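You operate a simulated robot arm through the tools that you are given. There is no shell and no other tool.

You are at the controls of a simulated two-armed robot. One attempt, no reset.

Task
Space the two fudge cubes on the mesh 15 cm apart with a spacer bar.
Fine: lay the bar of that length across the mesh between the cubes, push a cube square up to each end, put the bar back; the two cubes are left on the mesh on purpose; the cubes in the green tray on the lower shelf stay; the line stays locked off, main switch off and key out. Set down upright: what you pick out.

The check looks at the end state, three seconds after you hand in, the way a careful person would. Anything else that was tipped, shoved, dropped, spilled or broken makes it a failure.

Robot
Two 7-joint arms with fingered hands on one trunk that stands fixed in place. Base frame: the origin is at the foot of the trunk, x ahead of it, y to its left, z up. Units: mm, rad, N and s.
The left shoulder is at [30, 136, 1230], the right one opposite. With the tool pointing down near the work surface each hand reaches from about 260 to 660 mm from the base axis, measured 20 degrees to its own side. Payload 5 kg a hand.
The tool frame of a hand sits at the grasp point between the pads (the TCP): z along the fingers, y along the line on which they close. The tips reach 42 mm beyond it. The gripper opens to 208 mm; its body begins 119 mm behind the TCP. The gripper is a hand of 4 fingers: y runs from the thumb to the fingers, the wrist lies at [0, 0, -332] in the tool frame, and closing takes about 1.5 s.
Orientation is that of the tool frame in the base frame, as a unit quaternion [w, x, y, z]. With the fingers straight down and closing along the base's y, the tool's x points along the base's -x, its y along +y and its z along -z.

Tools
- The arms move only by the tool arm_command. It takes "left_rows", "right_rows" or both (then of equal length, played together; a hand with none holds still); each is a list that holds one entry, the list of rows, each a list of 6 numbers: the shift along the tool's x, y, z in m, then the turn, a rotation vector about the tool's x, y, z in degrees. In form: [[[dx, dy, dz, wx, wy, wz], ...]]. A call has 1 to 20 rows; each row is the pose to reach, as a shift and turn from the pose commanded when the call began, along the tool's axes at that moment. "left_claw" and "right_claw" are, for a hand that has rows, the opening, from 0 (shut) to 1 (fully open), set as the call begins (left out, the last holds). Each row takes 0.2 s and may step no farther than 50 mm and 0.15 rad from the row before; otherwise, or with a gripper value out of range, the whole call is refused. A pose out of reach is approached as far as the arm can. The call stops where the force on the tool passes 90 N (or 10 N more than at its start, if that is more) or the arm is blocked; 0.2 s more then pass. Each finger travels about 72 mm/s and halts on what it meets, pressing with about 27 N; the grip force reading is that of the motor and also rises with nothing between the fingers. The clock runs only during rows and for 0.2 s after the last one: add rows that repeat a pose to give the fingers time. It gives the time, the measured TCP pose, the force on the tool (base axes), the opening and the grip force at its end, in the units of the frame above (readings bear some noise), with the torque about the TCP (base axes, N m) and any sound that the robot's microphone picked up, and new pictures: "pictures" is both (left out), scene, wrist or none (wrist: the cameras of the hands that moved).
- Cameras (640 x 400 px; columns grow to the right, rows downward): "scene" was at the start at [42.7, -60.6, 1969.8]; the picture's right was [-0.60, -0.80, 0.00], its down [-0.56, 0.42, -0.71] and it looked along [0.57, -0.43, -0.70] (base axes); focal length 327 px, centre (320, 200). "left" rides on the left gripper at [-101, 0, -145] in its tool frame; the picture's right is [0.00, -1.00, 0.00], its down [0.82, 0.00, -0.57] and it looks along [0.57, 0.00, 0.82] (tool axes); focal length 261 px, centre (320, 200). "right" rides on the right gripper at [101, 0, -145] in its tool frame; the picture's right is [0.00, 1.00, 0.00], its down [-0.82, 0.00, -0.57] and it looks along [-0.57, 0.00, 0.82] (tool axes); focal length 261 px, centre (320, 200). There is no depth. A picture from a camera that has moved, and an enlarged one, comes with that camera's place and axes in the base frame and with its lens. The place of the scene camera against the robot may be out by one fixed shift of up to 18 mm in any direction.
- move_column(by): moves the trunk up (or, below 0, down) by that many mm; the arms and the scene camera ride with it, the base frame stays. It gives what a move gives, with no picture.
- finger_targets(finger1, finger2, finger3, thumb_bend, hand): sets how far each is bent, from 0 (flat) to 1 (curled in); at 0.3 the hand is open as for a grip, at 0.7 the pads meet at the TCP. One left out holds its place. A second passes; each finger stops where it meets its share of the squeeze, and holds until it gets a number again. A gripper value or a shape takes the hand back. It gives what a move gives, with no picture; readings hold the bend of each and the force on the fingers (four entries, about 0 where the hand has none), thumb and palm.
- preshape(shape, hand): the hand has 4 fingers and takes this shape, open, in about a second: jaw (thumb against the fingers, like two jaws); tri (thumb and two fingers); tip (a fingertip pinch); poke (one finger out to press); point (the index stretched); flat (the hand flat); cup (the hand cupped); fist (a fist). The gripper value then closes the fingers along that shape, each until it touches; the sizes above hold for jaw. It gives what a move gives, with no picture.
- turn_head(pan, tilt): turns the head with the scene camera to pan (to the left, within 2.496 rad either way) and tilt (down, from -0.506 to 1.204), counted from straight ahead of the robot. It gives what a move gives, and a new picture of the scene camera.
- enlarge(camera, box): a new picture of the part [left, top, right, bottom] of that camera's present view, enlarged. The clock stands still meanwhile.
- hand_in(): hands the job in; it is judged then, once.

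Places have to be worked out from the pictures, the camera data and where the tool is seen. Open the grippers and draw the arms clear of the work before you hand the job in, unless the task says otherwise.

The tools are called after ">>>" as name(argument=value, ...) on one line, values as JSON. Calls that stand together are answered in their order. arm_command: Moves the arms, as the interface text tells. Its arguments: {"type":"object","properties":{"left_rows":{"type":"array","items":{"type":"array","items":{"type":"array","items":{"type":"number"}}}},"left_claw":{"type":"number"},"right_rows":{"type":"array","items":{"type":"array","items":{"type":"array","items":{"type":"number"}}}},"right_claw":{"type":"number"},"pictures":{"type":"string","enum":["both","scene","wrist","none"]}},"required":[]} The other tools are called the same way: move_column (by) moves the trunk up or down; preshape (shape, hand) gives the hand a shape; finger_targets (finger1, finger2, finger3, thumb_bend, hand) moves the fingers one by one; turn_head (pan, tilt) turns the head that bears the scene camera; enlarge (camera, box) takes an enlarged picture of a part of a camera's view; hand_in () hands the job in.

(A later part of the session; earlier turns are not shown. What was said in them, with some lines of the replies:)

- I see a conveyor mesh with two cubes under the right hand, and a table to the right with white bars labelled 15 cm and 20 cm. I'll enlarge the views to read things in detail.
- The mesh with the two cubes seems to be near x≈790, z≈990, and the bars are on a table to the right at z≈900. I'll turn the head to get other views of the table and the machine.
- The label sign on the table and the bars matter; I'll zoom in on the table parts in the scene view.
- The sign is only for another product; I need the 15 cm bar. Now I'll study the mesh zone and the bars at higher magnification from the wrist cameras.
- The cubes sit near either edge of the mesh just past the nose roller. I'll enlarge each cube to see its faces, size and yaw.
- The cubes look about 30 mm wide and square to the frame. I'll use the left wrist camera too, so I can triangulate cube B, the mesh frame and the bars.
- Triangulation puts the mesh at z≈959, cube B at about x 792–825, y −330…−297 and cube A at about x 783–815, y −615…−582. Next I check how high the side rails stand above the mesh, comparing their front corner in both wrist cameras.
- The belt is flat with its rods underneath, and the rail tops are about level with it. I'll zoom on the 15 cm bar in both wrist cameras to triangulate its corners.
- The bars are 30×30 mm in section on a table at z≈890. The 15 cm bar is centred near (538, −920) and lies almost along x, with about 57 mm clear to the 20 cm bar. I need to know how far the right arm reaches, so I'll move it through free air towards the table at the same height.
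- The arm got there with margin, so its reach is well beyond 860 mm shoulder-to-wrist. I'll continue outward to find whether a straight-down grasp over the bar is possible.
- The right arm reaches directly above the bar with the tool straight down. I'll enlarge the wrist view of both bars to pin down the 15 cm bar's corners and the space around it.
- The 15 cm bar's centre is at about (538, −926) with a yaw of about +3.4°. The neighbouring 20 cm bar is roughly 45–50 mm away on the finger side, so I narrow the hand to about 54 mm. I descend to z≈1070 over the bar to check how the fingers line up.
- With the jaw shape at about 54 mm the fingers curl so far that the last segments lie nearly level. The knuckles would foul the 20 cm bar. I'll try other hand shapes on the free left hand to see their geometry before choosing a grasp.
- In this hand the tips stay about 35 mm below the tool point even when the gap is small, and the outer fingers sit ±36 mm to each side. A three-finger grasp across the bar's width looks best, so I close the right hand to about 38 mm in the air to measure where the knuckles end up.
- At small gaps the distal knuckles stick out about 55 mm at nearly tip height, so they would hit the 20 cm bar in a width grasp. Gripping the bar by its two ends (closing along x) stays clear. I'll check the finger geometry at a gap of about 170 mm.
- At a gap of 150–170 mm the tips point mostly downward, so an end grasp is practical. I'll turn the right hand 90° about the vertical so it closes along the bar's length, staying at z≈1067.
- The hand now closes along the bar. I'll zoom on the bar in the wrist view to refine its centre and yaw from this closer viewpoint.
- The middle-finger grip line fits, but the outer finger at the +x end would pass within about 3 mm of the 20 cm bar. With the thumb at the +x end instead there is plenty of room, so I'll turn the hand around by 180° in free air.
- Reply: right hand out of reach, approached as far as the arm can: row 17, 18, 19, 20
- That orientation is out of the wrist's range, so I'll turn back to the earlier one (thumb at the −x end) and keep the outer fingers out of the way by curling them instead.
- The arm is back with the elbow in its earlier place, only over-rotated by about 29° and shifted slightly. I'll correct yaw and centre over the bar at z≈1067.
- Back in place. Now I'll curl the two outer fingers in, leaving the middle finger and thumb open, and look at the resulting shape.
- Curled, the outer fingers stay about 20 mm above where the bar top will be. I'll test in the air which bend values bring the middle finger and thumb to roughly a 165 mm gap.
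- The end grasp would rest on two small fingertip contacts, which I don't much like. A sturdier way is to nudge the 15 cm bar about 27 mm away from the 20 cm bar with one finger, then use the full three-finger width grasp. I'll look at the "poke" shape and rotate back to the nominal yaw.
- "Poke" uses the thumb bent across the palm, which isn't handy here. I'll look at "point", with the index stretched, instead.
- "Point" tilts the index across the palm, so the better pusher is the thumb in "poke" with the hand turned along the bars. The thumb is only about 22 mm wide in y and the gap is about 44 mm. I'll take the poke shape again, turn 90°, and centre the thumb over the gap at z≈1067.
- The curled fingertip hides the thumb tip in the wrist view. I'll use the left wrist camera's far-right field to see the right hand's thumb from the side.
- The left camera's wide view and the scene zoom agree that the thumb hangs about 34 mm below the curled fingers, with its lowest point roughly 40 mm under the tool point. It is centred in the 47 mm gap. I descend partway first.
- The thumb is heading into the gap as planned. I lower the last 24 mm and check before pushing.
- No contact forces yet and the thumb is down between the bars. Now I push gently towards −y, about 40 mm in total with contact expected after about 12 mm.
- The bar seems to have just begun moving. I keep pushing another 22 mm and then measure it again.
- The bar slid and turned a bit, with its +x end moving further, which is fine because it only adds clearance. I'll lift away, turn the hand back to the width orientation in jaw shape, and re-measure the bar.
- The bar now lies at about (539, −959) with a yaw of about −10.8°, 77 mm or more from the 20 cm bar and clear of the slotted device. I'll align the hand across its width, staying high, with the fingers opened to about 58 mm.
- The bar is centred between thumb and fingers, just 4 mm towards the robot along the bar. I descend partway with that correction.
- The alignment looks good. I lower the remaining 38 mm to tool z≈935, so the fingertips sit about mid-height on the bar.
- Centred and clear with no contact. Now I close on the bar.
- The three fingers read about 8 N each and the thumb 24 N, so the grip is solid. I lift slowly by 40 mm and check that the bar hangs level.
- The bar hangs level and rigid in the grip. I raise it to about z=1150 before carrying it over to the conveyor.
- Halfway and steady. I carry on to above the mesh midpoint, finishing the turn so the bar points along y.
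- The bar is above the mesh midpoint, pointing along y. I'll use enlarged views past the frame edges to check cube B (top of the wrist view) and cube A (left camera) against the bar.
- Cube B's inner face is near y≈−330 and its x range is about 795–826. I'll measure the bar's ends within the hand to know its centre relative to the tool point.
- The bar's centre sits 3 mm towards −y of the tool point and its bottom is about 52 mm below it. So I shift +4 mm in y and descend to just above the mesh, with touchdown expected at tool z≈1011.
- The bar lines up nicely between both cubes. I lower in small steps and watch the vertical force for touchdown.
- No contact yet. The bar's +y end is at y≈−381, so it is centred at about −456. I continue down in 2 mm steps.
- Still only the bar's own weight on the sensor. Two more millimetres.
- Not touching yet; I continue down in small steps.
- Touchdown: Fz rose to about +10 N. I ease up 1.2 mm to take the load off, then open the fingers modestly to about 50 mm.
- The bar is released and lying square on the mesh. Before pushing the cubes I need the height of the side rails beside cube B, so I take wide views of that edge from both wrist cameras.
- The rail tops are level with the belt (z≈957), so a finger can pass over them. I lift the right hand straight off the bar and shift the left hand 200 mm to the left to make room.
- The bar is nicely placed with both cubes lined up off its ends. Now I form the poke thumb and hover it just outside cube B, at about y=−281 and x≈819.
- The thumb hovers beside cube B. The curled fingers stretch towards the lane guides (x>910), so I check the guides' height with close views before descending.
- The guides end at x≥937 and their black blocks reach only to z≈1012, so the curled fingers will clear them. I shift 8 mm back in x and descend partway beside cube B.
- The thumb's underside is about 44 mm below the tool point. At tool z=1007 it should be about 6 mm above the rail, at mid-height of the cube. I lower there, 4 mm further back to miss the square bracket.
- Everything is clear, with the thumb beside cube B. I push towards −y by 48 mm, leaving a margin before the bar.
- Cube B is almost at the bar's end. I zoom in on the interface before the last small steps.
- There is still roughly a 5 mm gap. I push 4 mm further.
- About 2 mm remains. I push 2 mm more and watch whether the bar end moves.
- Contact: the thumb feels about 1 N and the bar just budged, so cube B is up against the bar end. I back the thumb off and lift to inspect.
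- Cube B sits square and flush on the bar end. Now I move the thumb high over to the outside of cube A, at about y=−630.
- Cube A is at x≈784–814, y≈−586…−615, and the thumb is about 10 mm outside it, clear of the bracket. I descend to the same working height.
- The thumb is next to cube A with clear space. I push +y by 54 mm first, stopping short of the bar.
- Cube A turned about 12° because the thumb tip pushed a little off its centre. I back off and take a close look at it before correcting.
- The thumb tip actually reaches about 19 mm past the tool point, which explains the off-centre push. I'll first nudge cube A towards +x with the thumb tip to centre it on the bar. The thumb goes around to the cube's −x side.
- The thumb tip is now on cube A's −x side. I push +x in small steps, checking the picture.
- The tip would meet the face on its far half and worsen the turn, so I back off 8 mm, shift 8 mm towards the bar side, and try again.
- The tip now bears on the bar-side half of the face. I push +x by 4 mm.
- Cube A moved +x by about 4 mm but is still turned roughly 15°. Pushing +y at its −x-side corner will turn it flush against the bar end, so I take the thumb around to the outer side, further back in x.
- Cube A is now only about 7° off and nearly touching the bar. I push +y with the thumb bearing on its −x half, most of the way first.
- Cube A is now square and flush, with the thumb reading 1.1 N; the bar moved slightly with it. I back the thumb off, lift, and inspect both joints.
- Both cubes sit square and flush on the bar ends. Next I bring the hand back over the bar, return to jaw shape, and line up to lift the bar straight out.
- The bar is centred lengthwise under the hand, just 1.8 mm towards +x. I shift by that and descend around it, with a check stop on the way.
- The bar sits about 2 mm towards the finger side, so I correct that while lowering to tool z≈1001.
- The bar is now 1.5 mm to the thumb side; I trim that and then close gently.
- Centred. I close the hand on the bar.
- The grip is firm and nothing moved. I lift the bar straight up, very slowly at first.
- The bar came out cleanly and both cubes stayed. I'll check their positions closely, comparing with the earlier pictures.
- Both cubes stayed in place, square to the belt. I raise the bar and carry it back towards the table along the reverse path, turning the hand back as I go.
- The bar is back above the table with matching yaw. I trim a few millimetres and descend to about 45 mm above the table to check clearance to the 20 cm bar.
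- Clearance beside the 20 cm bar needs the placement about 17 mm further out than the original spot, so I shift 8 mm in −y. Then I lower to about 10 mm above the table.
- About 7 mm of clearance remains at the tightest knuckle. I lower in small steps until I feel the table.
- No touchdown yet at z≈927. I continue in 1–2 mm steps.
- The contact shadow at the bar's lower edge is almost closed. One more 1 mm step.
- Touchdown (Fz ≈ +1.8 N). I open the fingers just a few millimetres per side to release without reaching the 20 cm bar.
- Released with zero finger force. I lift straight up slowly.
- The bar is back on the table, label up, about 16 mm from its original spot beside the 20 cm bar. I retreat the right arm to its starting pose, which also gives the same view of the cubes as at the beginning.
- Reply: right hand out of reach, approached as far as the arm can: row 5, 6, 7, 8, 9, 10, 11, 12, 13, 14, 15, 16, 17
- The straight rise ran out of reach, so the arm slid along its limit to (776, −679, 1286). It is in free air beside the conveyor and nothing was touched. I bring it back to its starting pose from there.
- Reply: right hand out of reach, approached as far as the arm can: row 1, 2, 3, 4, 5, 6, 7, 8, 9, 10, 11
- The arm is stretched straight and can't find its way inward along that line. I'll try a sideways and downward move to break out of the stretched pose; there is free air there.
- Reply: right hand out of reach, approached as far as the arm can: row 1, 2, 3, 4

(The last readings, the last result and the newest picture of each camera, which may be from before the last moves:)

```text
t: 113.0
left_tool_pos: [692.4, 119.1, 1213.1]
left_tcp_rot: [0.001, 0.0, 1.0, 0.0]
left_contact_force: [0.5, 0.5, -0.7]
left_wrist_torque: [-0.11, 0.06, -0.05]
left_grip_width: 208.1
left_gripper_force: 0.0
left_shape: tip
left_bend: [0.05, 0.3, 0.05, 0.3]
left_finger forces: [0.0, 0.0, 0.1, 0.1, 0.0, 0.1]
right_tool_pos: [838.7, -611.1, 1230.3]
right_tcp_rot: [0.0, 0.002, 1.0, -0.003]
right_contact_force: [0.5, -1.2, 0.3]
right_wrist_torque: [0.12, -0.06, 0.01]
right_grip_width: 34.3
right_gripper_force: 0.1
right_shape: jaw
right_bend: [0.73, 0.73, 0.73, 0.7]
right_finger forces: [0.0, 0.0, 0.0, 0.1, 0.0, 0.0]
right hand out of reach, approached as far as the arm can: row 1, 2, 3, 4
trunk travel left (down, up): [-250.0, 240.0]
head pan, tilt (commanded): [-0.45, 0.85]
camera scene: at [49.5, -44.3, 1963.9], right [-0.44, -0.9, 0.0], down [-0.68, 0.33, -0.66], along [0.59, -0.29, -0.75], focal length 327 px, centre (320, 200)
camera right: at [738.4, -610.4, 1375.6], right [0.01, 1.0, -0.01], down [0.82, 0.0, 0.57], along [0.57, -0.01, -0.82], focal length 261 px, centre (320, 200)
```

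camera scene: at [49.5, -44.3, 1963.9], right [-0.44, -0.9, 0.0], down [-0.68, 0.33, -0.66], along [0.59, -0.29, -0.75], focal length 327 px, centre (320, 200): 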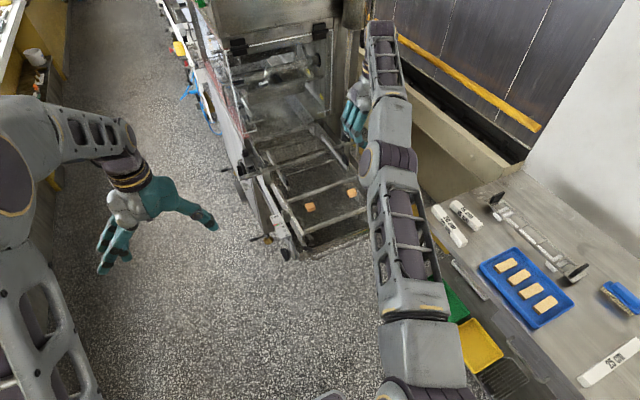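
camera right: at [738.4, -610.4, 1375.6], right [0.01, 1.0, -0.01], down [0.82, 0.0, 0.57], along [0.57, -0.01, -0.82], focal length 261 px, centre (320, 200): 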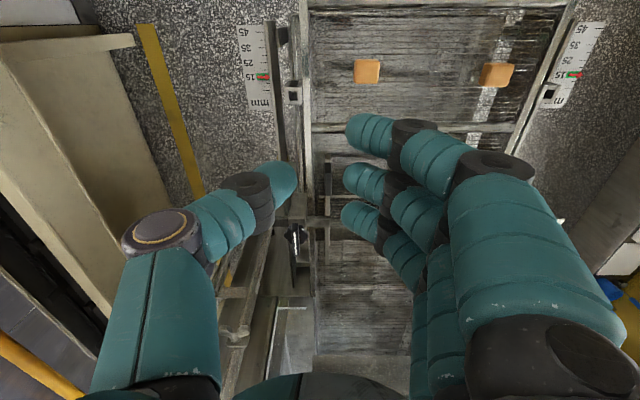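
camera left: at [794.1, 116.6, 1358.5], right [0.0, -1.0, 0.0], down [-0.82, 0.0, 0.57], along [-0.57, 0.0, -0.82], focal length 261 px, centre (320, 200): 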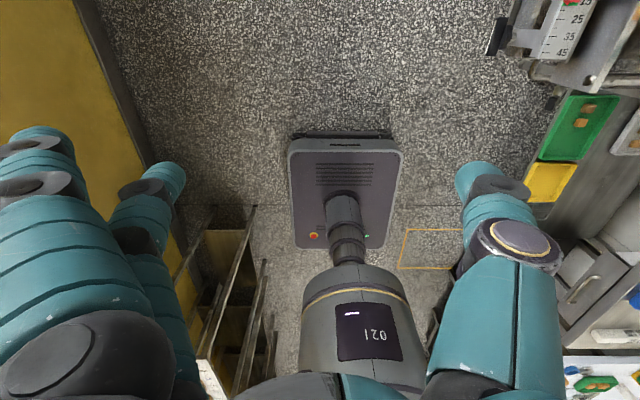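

The arm swung with a slight bend returning. I now command it inward in short steps, away from the machine.

>>> arm_command(right_rows=[[[0.02, 0.005, 0, 0, 0, 0], [0.04, 0.01, 0, 0, 0, 0], [0.06, 0.015, 0, 0, 0, 0], [0.09, 0.02, 0, 0, 0, 0], [0.12, 0.03, 0, 0, 0, 0]]])

```text
t: 114.2
left_tool_pos: [691.6, 118.0, 1213.7]
left_tcp_rot: [0.001, 0.0, 1.0, 0.0]
left_contact_force: [-0.2, 0.8, 0.0]
left_wrist_torque: [0.0, -0.01, -0.02]
left_grip_width: 207.8
left_gripper_force: 0.1
left_shape: tip
left_bend: [0.05, 0.3, 0.05, 0.3]
left_finger forces: [0.0, 0.1, 0.1, 0.0, 0.1, 0.1]
right_tool_pos: [831.4, -624.9, 1242.4]
right_tcp_rot: [0.004, 0.001, 1.0, -0.005]
right_contact_force: [0.3, 0.5, 0.4]
right_wrist_torque: [-0.01, 0.04, 0.0]
right_grip_width: 34.3
right_gripper_force: 0.1
right_shape: jaw
right_bend: [0.73, 0.73, 0.73, 0.7]
right_finger forces: [0.0, 0.0, 0.1, 0.0, 0.1, 0.0]
right hand out of reach, approached as far as the arm can: row 1, 2, 3, 4, 5
trunk travel left (down, up): [-250.0, 240.0]
head pan, tilt (commanded): [-0.45, 0.85]
camera scene: at [48.6, -45.1, 1964.0], right [-0.44, -0.9, 0.0], down [-0.68, 0.33, -0.66], along [0.59, -0.29, -0.75], focal length 327 px, centre (320, 200)
camera right: at [729.9, -624.5, 1386.9], right [0.01, 1.0, -0.01], down [0.82, 0.0, 0.58], along [0.58, -0.01, -0.82], focal length 261 px, centre (320, 200)
```

scene: 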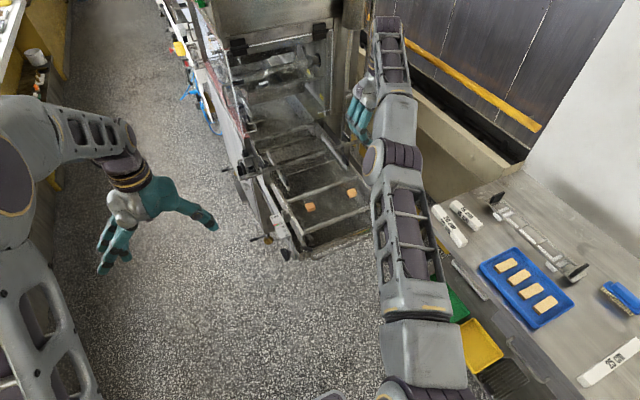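
right: 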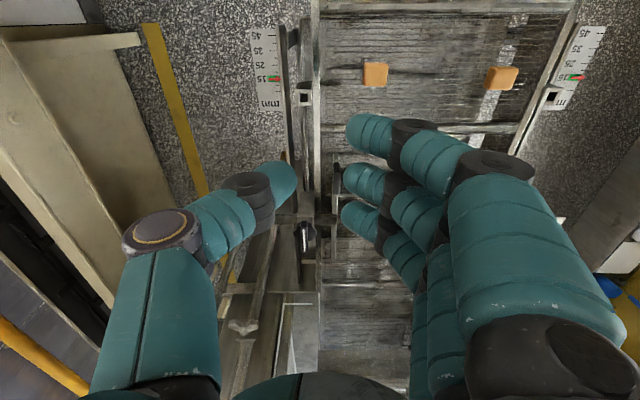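

Commanding downward motion should make the elbow (which is above the arm line) flex. Below is only open belt at z≈957, so I move down 90 mm in steps.

>>> arm_command(right_rows=[[[0, 0, 0.02, 0, 0, 0], [0, 0, 0.04, 0, 0, 0], [0, 0, 0.06, 0, 0, 0], [0, 0, 0.08, 0, 0, 0], [0, 0, 0.09, 0, 0, 0], [0, 0, 0.09, 0, 0, 0]]], pictures="scene")

```text
t: 115.6
left_tool_pos: [692.0, 116.5, 1214.0]
left_tcp_rot: [0.001, 0.0, 1.0, -0.001]
left_contact_force: [0.6, 0.0, 0.5]
left_wrist_torque: [0.03, 0.01, 0.0]
left_grip_width: 208.0
left_gripper_force: 0.1
left_shape: tip
left_bend: [0.05, 0.3, 0.05, 0.3]
left_finger forces: [0.1, 0.0, 0.0, 0.0, 0.1, 0.0]
right_tool_pos: [841.4, -632.7, 1155.7]
right_tcp_rot: [0.004, 0.001, 1.0, -0.005]
right_contact_force: [1.1, 0.4, -0.9]
right_wrist_torque: [-0.02, 0.0, 0.0]
right_grip_width: 34.4
right_gripper_force: 0.1
right_shape: jaw
right_bend: [0.73, 0.73, 0.73, 0.7]
right_finger forces: [0.1, 0.0, 0.0, 0.1, 0.1, 0.0]
right hand out of reach, approached as far as the arm can: row 1, 2, 3, 4, 5, 6
trunk travel left (down, up): [-250.0, 240.0]
head pan, tilt (commanded): [-0.45, 0.85]
camera scene: at [48.2, -45.4, 1964.0], right [-0.44, -0.9, 0.0], down [-0.68, 0.33, -0.66], along [0.59, -0.29, -0.75], focal length 327 px, centre (320, 200)
```

scene: 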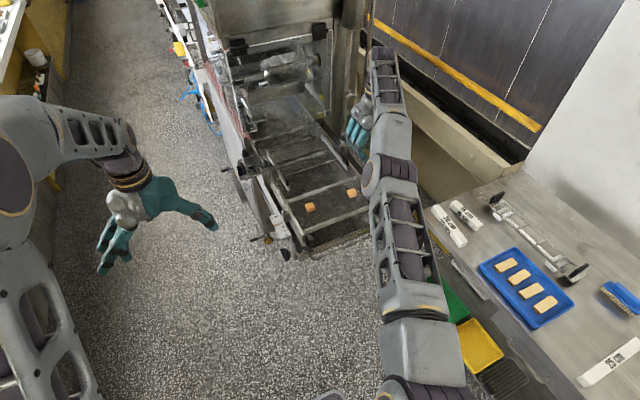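

The radius is shrinking, so the elbow is bending again. I continue down a little and start inward.

>>> arm_command(right_rows=[[[0.005, 0, 0.02, 0, 0, 0], [0.01, 0, 0.04, 0, 0, 0], [0.02, 0, 0.055, 0, 0, 0], [0.03, 0, 0.065, 0, 0, 0], [0.04, 0, 0.065, 0, 0, 0], [0.05, 0, 0.065, 0, 0, 0]]], pictures="scene")

```text
t: 117.0
left_tool_pos: [692.0, 116.7, 1214.7]
left_tcp_rot: [0.0, 0.0, 1.0, 0.0]
left_contact_force: [-0.1, 0.3, -0.4]
left_wrist_torque: [0.03, 0.03, 0.0]
left_grip_width: 207.7
left_gripper_force: 0.0
left_shape: tip
left_bend: [0.05, 0.3, 0.05, 0.3]
left_finger forces: [0.0, 0.0, 0.0, 0.1, 0.0, 0.0]
right_tool_pos: [837.6, -647.5, 1093.0]
right_tcp_rot: [0.003, 0.001, 1.0, -0.005]
right_contact_force: [0.1, 0.0, -0.4]
right_wrist_torque: [-0.01, 0.0, -0.03]
right_grip_width: 34.4
right_gripper_force: 0.0
right_shape: jaw
right_bend: [0.73, 0.73, 0.73, 0.7]
right_finger forces: [0.0, 0.0, 0.0, 0.0, 0.1, 0.1]
right hand out of reach, approached as far as the arm can: row 1, 2, 3, 4, 5, 6
trunk travel left (down, up): [-250.0, 240.0]
head pan, tilt (commanded): [-0.45, 0.85]
camera scene: at [48.3, -45.7, 1964.0], right [-0.44, -0.9, 0.0], down [-0.68, 0.33, -0.66], along [0.59, -0.29, -0.75], focal length 327 px, centre (320, 200)
```

scene: 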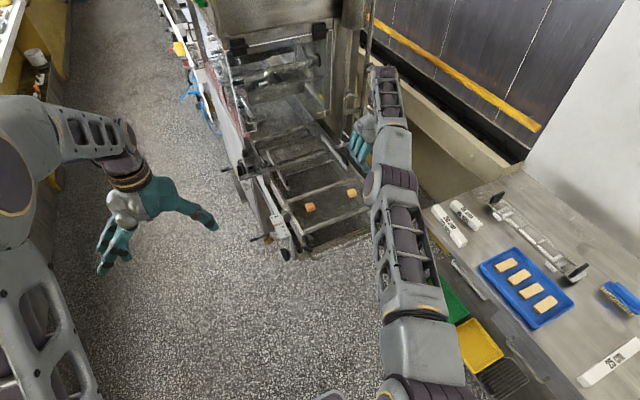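

The arm still follows at full stretch. Tilting the hand so that the wrist comes back towards the robot should force the elbow to bend. I try 24° in free air above the belt edge.

>>> arm_command(right_rows=[[[0, 0, -0.005, 6, 0, 0], [0, 0, -0.01, 12, 0, 0], [0, 0, -0.015, 18, 0, 0], [0, 0, -0.02, 24, 0, 0], [0, 0, -0.02, 24, 0, 0]]], pictures="scene")

```text
t: 118.2
left_tool_pos: [691.1, 116.0, 1214.9]
left_tcp_rot: [0.0, 0.0, 1.0, 0.0]
left_contact_force: [-0.1, -0.1, -0.8]
left_wrist_torque: [0.03, -0.02, 0.0]
left_grip_width: 207.9
left_gripper_force: 0.0
left_shape: tip
left_bend: [0.05, 0.3, 0.05, 0.3]
left_finger forces: [0.1, 0.0, 0.0, 0.0, 0.0, 0.0]
right_tool_pos: [892.3, -664.6, 1113.9]
right_tcp_rot: [0.003, 0.002, 0.977, -0.213]
right_contact_force: [-0.3, -0.7, 0.8]
right_wrist_torque: [0.02, -0.02, 0.01]
right_grip_width: 34.5
right_gripper_force: 0.1
right_shape: jaw
right_bend: [0.73, 0.73, 0.73, 0.7]
right_finger forces: [0.0, 0.0, 0.0, 0.0, 0.1, 0.0]
right hand out of reach, approached as far as the arm can: row 1, 2, 3, 4, 5
trunk travel left (down, up): [-250.0, 240.0]
head pan, tilt (commanded): [-0.45, 0.85]
camera scene: at [47.5, -46.4, 1964.0], right [-0.44, -0.9, 0.0], down [-0.68, 0.33, -0.66], along [0.59, -0.29, -0.75], focal length 327 px, centre (320, 200)
```

scene: 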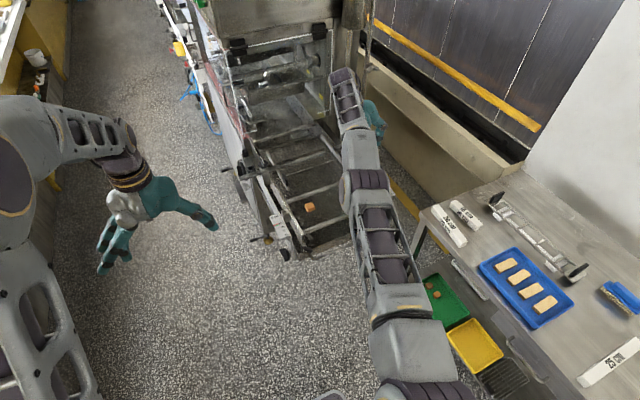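

Still stretched (the wrist stays exactly on a 926 mm sphere). I'll try the opposite sideways direction, up, right and inward, which also leads away from the machine.

>>> arm_command(right_rows=[[[0.02, -0.016, -0.006, 0, 0, 0], [0.04, -0.032, -0.012, 0, 0, 0], [0.06, -0.048, -0.018, 0, 0, 0], [0.08, -0.064, -0.024, 0, 0, 0], [0.1, -0.08, -0.03, 0, 0, 0], [0.1, -0.08, -0.03, 0, 0, 0]]], pictures="scene")

```text
t: 119.6
left_tool_pos: [692.1, 117.9, 1213.9]
left_tcp_rot: [0.0, 0.0, 1.0, 0.0]
left_contact_force: [-0.1, 0.4, -1.0]
left_wrist_torque: [-0.07, 0.07, 0.0]
left_grip_width: 208.1
left_gripper_force: 0.0
left_shape: tip
left_bend: [0.05, 0.3, 0.05, 0.3]
left_finger forces: [0.1, 0.1, 0.1, 0.0, 0.0, 0.0]
right_tool_pos: [848.0, -756.0, 1177.0]
right_tcp_rot: [0.003, 0.002, 0.977, -0.214]
right_contact_force: [0.1, 0.6, -0.2]
right_wrist_torque: [-0.04, 0.03, -0.02]
right_grip_width: 34.4
right_gripper_force: 0.0
right_shape: jaw
right_bend: [0.73, 0.73, 0.73, 0.7]
right_finger forces: [0.1, 0.0, 0.0, 0.1, 0.0, 0.1]
right hand out of reach, approached as far as the arm can: row 1, 2, 3, 4, 5, 6
trunk travel left (down, up): [-250.0, 240.0]
head pan, tilt (commanded): [-0.45, 0.85]
camera scene: at [49.0, -44.6, 1963.9], right [-0.44, -0.9, 0.0], down [-0.68, 0.33, -0.66], along [0.59, -0.29, -0.75], focal length 327 px, centre (320, 200)
```

scene: 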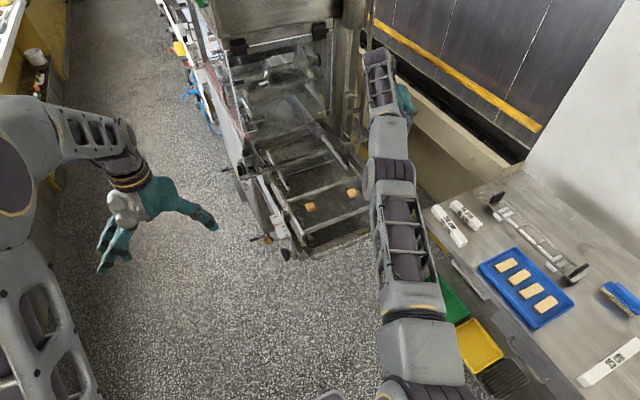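

No change that way either. The untested direction is up and left, so I try that with an inward part.

>>> arm_command(right_rows=[[[0.012, 0.01, -0.0265, 0, 0, 0], [0.024, 0.02, -0.053, 0, 0, 0], [0.036, 0.03, -0.0795, 0, 0, 0], [0.048, 0.04, -0.106, 0, 0, 0], [0.06, 0.049, -0.1325, 0, 0, 0], [0.06, 0.049, -0.1325, 0, 0, 0]]], pictures="scene")

```text
t: 121.0
left_tool_pos: [690.7, 115.9, 1213.7]
left_tcp_rot: [0.0, 0.0, 1.0, -0.001]
left_contact_force: [-0.6, -0.5, 0.3]
left_wrist_torque: [0.06, 0.04, 0.0]
left_grip_width: 207.8
left_gripper_force: 0.0
left_shape: tip
left_bend: [0.05, 0.3, 0.05, 0.3]
left_finger forces: [0.1, 0.0, 0.0, 0.0, 0.1, 0.1]
right_tool_pos: [858.9, -698.6, 1281.9]
right_tcp_rot: [0.003, 0.002, 0.977, -0.213]
right_contact_force: [-0.4, -0.6, -0.5]
right_wrist_torque: [0.05, -0.02, -0.03]
right_grip_width: 34.6
right_gripper_force: 0.0
right_shape: jaw
right_bend: [0.73, 0.73, 0.73, 0.7]
right_finger forces: [0.1, 0.0, 0.0, 0.0, 0.1, 0.0]
right hand out of reach, approached as far as the arm can: row 1, 2, 3, 4, 5, 6
trunk travel left (down, up): [-250.0, 240.0]
head pan, tilt (commanded): [-0.45, 0.85]
camera scene: at [48.6, -46.6, 1963.9], right [-0.44, -0.9, 0.0], down [-0.68, 0.33, -0.66], along [0.59, -0.29, -0.75], focal length 327 px, centre (320, 200)
```

scene: 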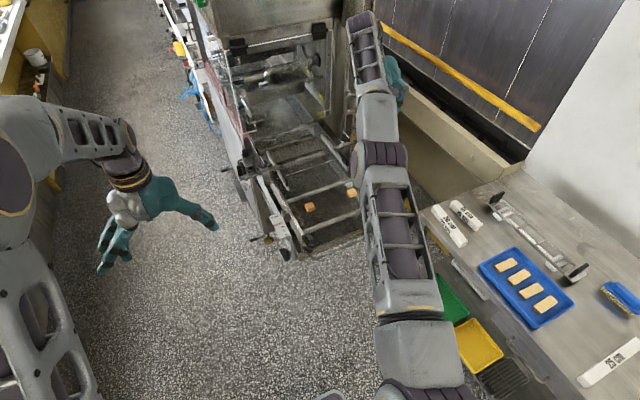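

The arm stays straight because equal link lengths give the elbow no share in plain shifts. Turning the fingertips inward towards the robot should make the elbow flex, so I command that together with an inward move well above everything.

>>> arm_command(right_rows=[[[0.0238, 0.0239, -0.0034, -5.85, 3.77, -0.8], [0.0477, 0.0478, -0.0067, -11.7, 7.5, -1.6], [0.0715, 0.0717, -0.01, -17.5, 11.3, -2.4], [0.0953, 0.0957, -0.0134, -23.4, 15.1, -3.3], [0.1192, 0.1196, -0.0168, -29.2, 18.8, -4.1], [0.143, 0.1435, -0.0201, -35.1, 22.6, -4.9], [0.1668, 0.1674, -0.0235, -35.1, 22.6, -4.9], [0.1907, 0.1913, -0.0268, -35.1, 22.6, -4.9], [0.2145, 0.2152, -0.03, -35.1, 22.6, -4.9], [0.2383, 0.2392, -0.0335, -35.1, 22.6, -4.9], [0.2622, 0.2631, -0.0369, -35.1, 22.6, -4.9], [0.286, 0.287, -0.0402, -35.1, 22.6, -4.9]]], pictures="scene")

```text
t: 123.6
left_tool_pos: [690.6, 116.9, 1215.2]
left_tcp_rot: [0.001, 0.0, 1.0, 0.0]
left_contact_force: [-0.8, 1.0, 0.3]
left_wrist_torque: [-0.07, -0.03, 0.01]
left_grip_width: 207.7
left_gripper_force: 0.0
left_shape: tip
left_bend: [0.05, 0.3, 0.05, 0.3]
left_finger forces: [0.1, 0.0, 0.0, 0.1, 0.0, 0.0]
right_tool_pos: [576.8, -420.9, 1200.3]
right_tcp_rot: [-0.191, 0.001, 0.977, 0.093]
right_contact_force: [-1.0, 0.6, -0.8]
right_wrist_torque: [-0.04, -0.07, 0.01]
right_grip_width: 34.4
right_gripper_force: 0.0
right_shape: jaw
right_bend: [0.73, 0.73, 0.73, 0.7]
right_finger forces: [0.0, 0.1, 0.0, 0.0, 0.0, 0.0]
right hand out of reach, approached as far as the arm can: row 2, 3, 4, 5, 6
trunk travel left (down, up): [-250.0, 240.0]
head pan, tilt (commanded): [-0.45, 0.85]
camera scene: at [46.5, -44.3, 1964.1], right [-0.44, -0.9, 0.0], down [-0.68, 0.33, -0.66], along [0.59, -0.29, -0.75], focal length 327 px, centre (320, 200)
```

scene: 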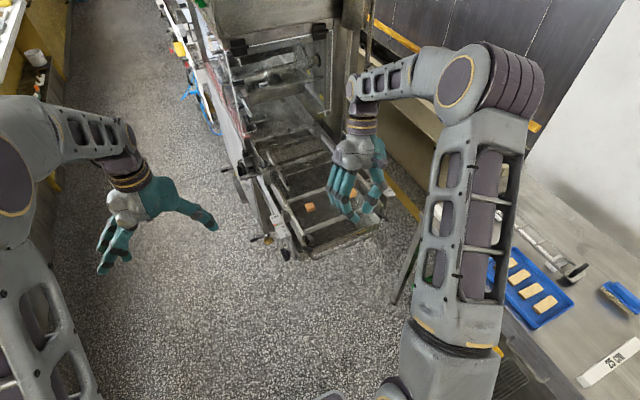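

The elbow is bent again and the hand reached the target. I straighten the hand back to pointing down, return to the starting position, and open the gripper.

>>> arm_command(right_rows=[[[0.027, -0.0088, -0.0003, 2.1, -4.5, 0], [0.054, -0.0175, -0.0006, 4.2, -9.0, 0], [0.081, -0.0262, -0.0009, 6.3, -13.6, 0], [0.107, -0.035, -0.0011, 8.4, -18.1, 0], [0.1343, -0.0437, -0.0014, 10.5, -22.6, 0], [0.1343, -0.0437, -0.0014, 10.5, -22.6, 0], [0.1343, -0.0437, -0.0014, 10.5, -22.6, 0]]], right_claw=1.0)

>>> enlarge(camera="right", box=[240, 190, 420, 300])

>>> enlarge(camera="right", box=[270, 235, 370, 275])

>>> enlarge(camera="scene", box=[290, 165, 370, 220])

```text
t: 125.2
left_tool_pos: [691.0, 116.2, 1215.0]
left_tcp_rot: [0.0, 0.0, 1.0, 0.0]
left_contact_force: [0.1, 0.1, -0.5]
left_wrist_torque: [-0.02, -0.06, 0.01]
left_grip_width: 207.6
left_gripper_force: 0.0
left_shape: tip
left_bend: [0.05, 0.3, 0.05, 0.3]
left_finger forces: [0.1, 0.1, 0.1, 0.1, 0.0, 0.0]
right_tool_pos: [448.6, -469.4, 1242.0]
right_tcp_rot: [0.004, 0.003, 1.0, 0.002]
right_contact_force: [-0.3, -0.9, 0.4]
right_wrist_torque: [0.0, -0.07, 0.02]
right_grip_width: 207.7
right_gripper_force: 0.2
right_shape: jaw
right_bend: [0.3, 0.3, 0.3, 0.3]
right_finger forces: [0.1, 0.0, 0.1, 0.0, 0.1, 0.0]
trunk travel left (down, up): [-250.0, 240.0]
head pan, tilt (commanded): [-0.45, 0.85]
camera scene: at [46.7, -45.3, 1964.0], right [-0.44, -0.9, 0.0], down [-0.68, 0.33, -0.66], along [0.59, -0.29, -0.75], focal length 327 px, centre (320, 200)
camera right: at [347.2, -470.6, 1386.2], right [0.01, 1.0, 0.0], down [0.82, -0.01, 0.58], along [0.58, 0.0, -0.82], focal length 261 px, centre (320, 200)
```

scene: 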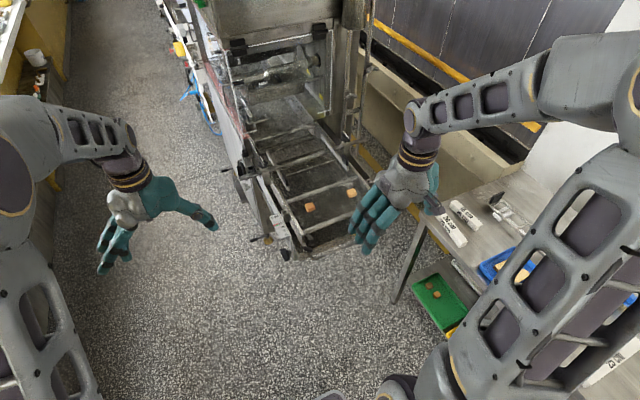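
right: 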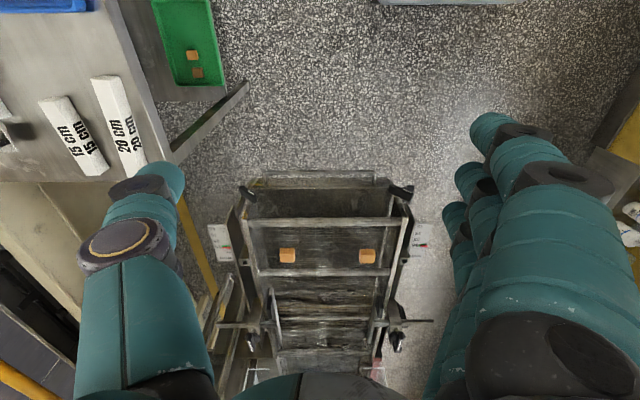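

```text
3.56 times, centred on (330, 245) of right
camera zoom: at [347.2, -470.6, 1386.2], right [0.01, 1.0, 0.0], down [0.82, -0.01, 0.58], along [0.58, 0.0, -0.82], focal length 927 px, centre (284, 40)
```

zoom: 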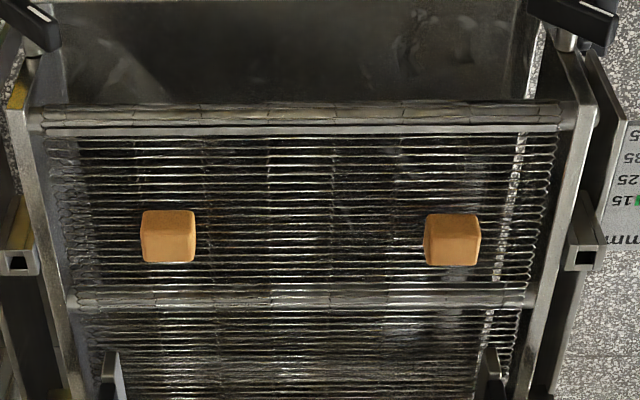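

```text
6.40 times, centred on (320, 255) of right
camera zoom: at [347.2, -470.6, 1386.2], right [0.01, 1.0, 0.0], down [0.82, -0.01, 0.58], along [0.58, 0.0, -0.82], focal length 1668 px, centre (320, -152)
```

zoom: 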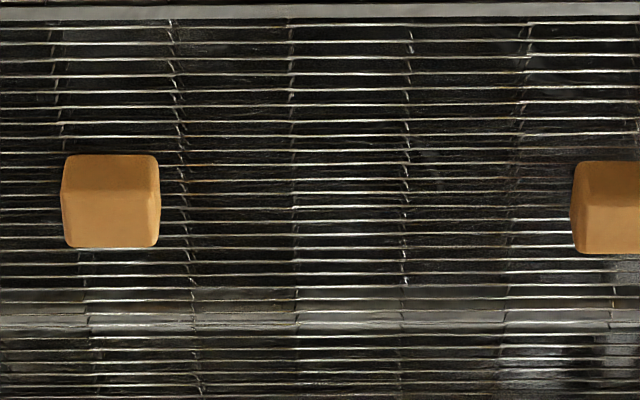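

```text
7.27 times, centred on (330, 192) of scene
camera zoom: at [46.7, -45.3, 1964.0], right [-0.44, -0.9, 0.0], down [-0.68, 0.33, -0.66], along [0.59, -0.29, -0.75], focal length 2379 px, centre (247, 254)
```

zoom: 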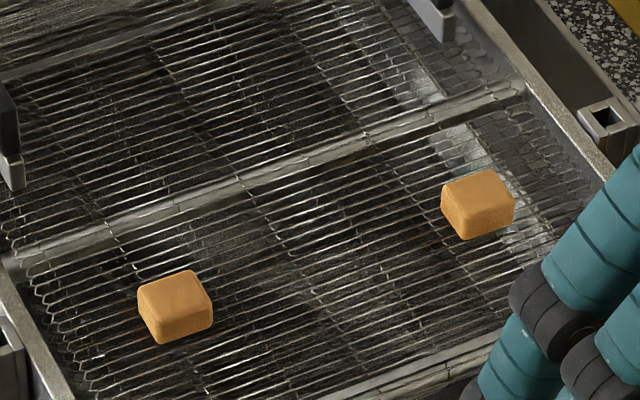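

Both arms are clear and the cubes are still in place. I'll measure the spacing with close-ups of each cube from this camera pose.

>>> enlarge(camera="right", box=[270, 240, 302, 270])

>>> enlarge(camera="right", box=[350, 240, 382, 270])

>>> enlarge(camera="right", box=[20, 60, 180, 190])

>>> enlarge(camera="right", box=[150, 0, 280, 110])

```text
13.33 times, centred on (286, 255) of right
camera zoom: at [347.2, -470.6, 1386.2], right [0.01, 1.0, 0.0], down [0.82, -0.01, 0.58], along [0.58, 0.0, -0.82], focal length 3475 px, centre (773, -533)
```

zoom: 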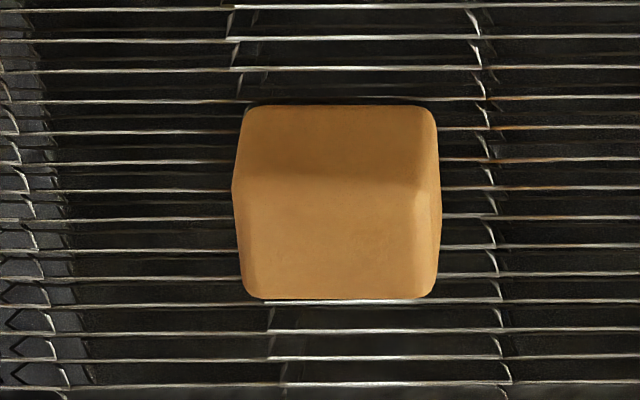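

```text
13.33 times, centred on (366, 255) of right
camera zoom: at [347.2, -470.6, 1386.2], right [0.01, 1.0, 0.0], down [0.82, -0.01, 0.58], along [0.58, 0.0, -0.82], focal length 3475 px, centre (-293, -533)
```

zoom: 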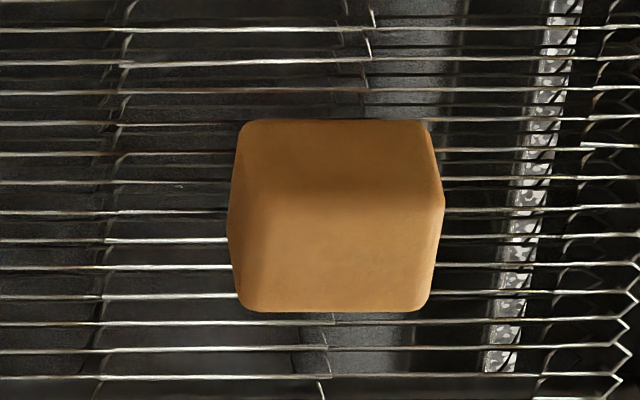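

```text
3.08 times, centred on (100, 125) of right
camera zoom: at [347.2, -470.6, 1386.2], right [0.01, 1.0, 0.0], down [0.82, -0.01, 0.58], along [0.58, 0.0, -0.82], focal length 802 px, centre (997, 431)
```

zoom: 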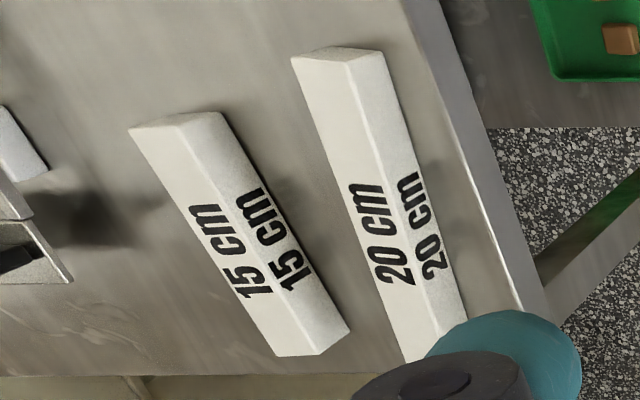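

```text
3.64 times, centred on (215, 55) of right
camera zoom: at [347.2, -470.6, 1386.2], right [0.01, 1.0, 0.0], down [0.82, -0.01, 0.58], along [0.58, 0.0, -0.82], focal length 948 px, centre (702, 727)
```

zoom: 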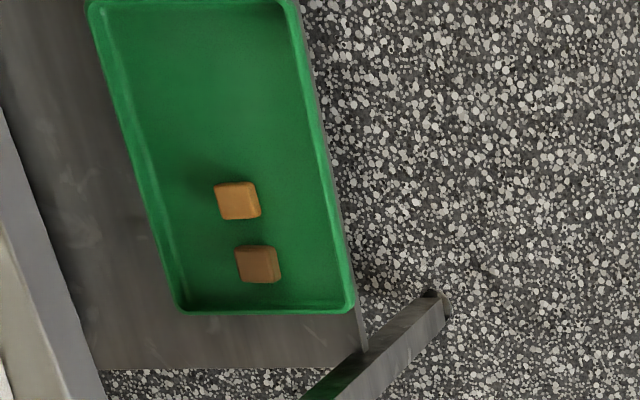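

The measured gap is 148–151 mm, consistent with the 15 cm bar, and both cubes are square. The bars and the green tray look right too. I reset the left hand to its open jaw shape and look over the table and conveyor one last time.

>>> preshape(hand="left", shape="jaw")

>>> turn_head(pan=-1.2, tilt=0.7)

>>> enlarge(camera="scene", box=[230, 170, 480, 330])

>>> turn_head(pan=-0.45, tilt=0.6)

```text
t: 126.1
left_tool_pos: [692.3, 116.5, 1215.4]
left_tcp_rot: [0.001, 0.0, 1.0, 0.0]
left_contact_force: [0.0, 0.3, 0.2]
left_wrist_torque: [0.01, -0.02, 0.03]
left_grip_width: 208.1
left_gripper_force: 0.0
left_shape: jaw
left_bend: [0.3, 0.3, 0.3, 0.3]
left_finger forces: [0.0, 0.1, 0.0, 0.1, 0.0, 0.0]
right_tool_pos: [449.8, -468.9, 1242.5]
right_tcp_rot: [0.003, 0.002, 1.0, 0.002]
right_contact_force: [-0.4, -0.9, -0.8]
right_wrist_torque: [0.0, -0.03, -0.02]
right_grip_width: 207.6
right_gripper_force: 0.1
right_shape: jaw
right_bend: [0.3, 0.3, 0.3, 0.3]
right_finger forces: [0.0, 0.1, 0.0, 0.0, 0.0, 0.0]
trunk travel left (down, up): [-250.0, 240.0]
head pan, tilt (commanded): [-0.45, 0.85]
```

```text
t: 127.2
left_tool_pos: [690.3, 115.5, 1213.3]
left_tcp_rot: [-0.001, 0.0, 1.0, 0.0]
left_contact_force: [-0.5, 0.1, 0.3]
left_wrist_torque: [0.0, 0.01, 0.01]
left_grip_width: 207.9
left_gripper_force: 0.2
left_shape: jaw
left_bend: [0.3, 0.3, 0.3, 0.3]
left_finger forces: [0.1, 0.0, 0.1, 0.0, 0.0, 0.0]
right_tool_pos: [448.1, -468.8, 1241.2]
right_tcp_rot: [0.004, 0.002, 1.0, 0.002]
right_contact_force: [-0.1, 0.0, -0.6]
right_wrist_torque: [-0.01, -0.01, -0.01]
right_grip_width: 207.8
right_gripper_force: 0.1
right_shape: jaw
right_bend: [0.3, 0.3, 0.3, 0.3]
right_finger forces: [0.1, 0.1, 0.0, 0.0, 0.1, 0.1]
trunk travel left (down, up): [-250.0, 240.0]
head pan, tilt (commanded): [-1.201, 0.7]
camera scene: at [8.3, -90.5, 1976.2], right [-0.93, -0.36, 0.0], down [-0.23, 0.6, -0.76], along [0.28, -0.71, -0.64], focal length 327 px, centre (320, 200)
```

scene: 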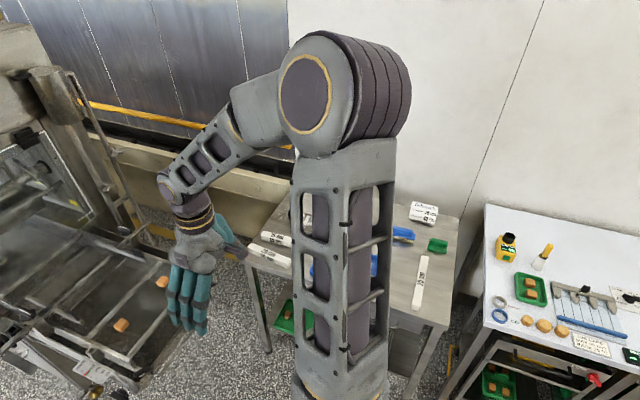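

```text
2.50 times, centred on (355, 250) of scene
camera zoom: at [8.3, -90.5, 1976.2], right [-0.93, -0.36, 0.0], down [-0.23, 0.6, -0.76], along [0.28, -0.71, -0.64], focal length 818 px, centre (232, 75)
```

zoom: 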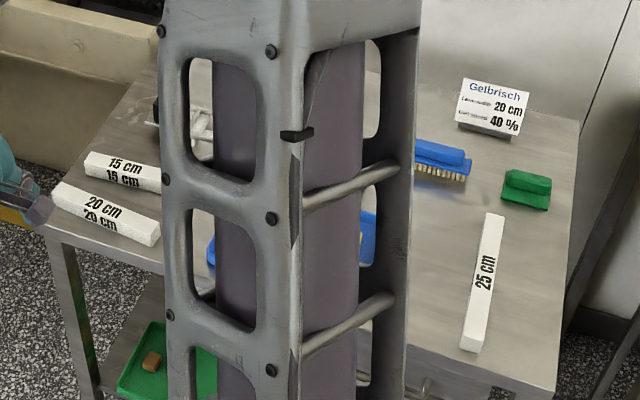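

```text
t: 128.3
left_tool_pos: [691.9, 116.4, 1214.0]
left_tcp_rot: [0.001, 0.0, 1.0, 0.0]
left_contact_force: [0.8, -0.6, -0.2]
left_wrist_torque: [0.0, 0.0, -0.01]
left_grip_width: 208.0
left_gripper_force: 0.0
left_shape: jaw
left_bend: [0.3, 0.3, 0.3, 0.3]
left_finger forces: [0.0, 0.0, 0.1, 0.0, 0.0, 0.0]
right_tool_pos: [448.8, -469.4, 1241.9]
right_tcp_rot: [0.003, 0.002, 1.0, 0.003]
right_contact_force: [0.5, 0.2, 0.0]
right_wrist_torque: [0.03, 0.0, -0.02]
right_grip_width: 207.5
right_gripper_force: 0.1
right_shape: jaw
right_bend: [0.3, 0.3, 0.3, 0.3]
right_finger forces: [0.0, 0.0, 0.0, 0.0, 0.1, 0.0]
trunk travel left (down, up): [-250.0, 240.0]
head pan, tilt (commanded): [-0.45, 0.6]
camera scene: at [57.1, -49.9, 1984.9], right [-0.44, -0.9, 0.0], down [-0.51, 0.25, -0.82], along [0.74, -0.36, -0.57], focal length 327 px, centre (320, 200)
```

scene: 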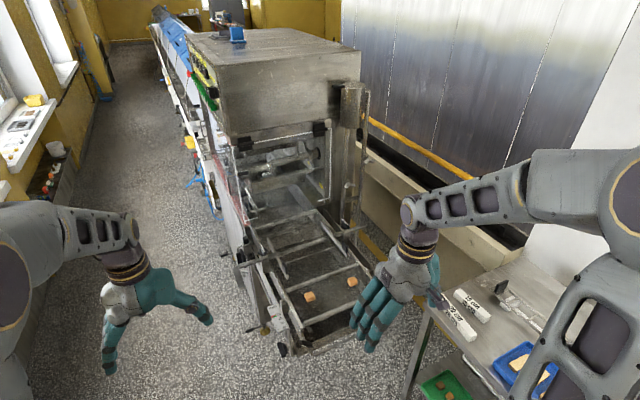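

Everything is in order:
- The two cubes are on the mesh, 15 cm apart and square.
- The 15 cm bar is back upright on the table.
- The tray cubes and the other items are untouched, and the line stays locked off.
- Both hands are open and clear.

I hand in.

>>> hand_in()

```text
The job is handed in.
```

I handed the job in: the two fudge cubes are on the mesh, 15 cm apart and square to it. I haven't seen the check's verdict.

- **Spacing:** I laid the 15 cm bar between the cubes and pushed one up to each end. I then lifted the bar straight out. From the wrist camera the gap measures about 148–151 mm.
- **Alignment:** the cubes sit a few millimetres out of line with each other along the belt. Cube A turned about 12° on the first push, and I turned it back flush against the bar.
- **Bar:** it is back on the table, label up and at its original angle, but about 16 mm further from the 20 cm bar than where it started. The hand could not set it down closer without touching the 20 cm bar.
- **Everything else:** the cubes in the green tray and the other table items look unmoved. I did not touch the main switch or key.
- **Arm:** on the way back from the table the right arm stretched straight and got stuck near its reach limit, and swung in the air beside the machine until I freed it. I felt no contact and saw nothing disturbed.

Both hands are open and clear of the work.
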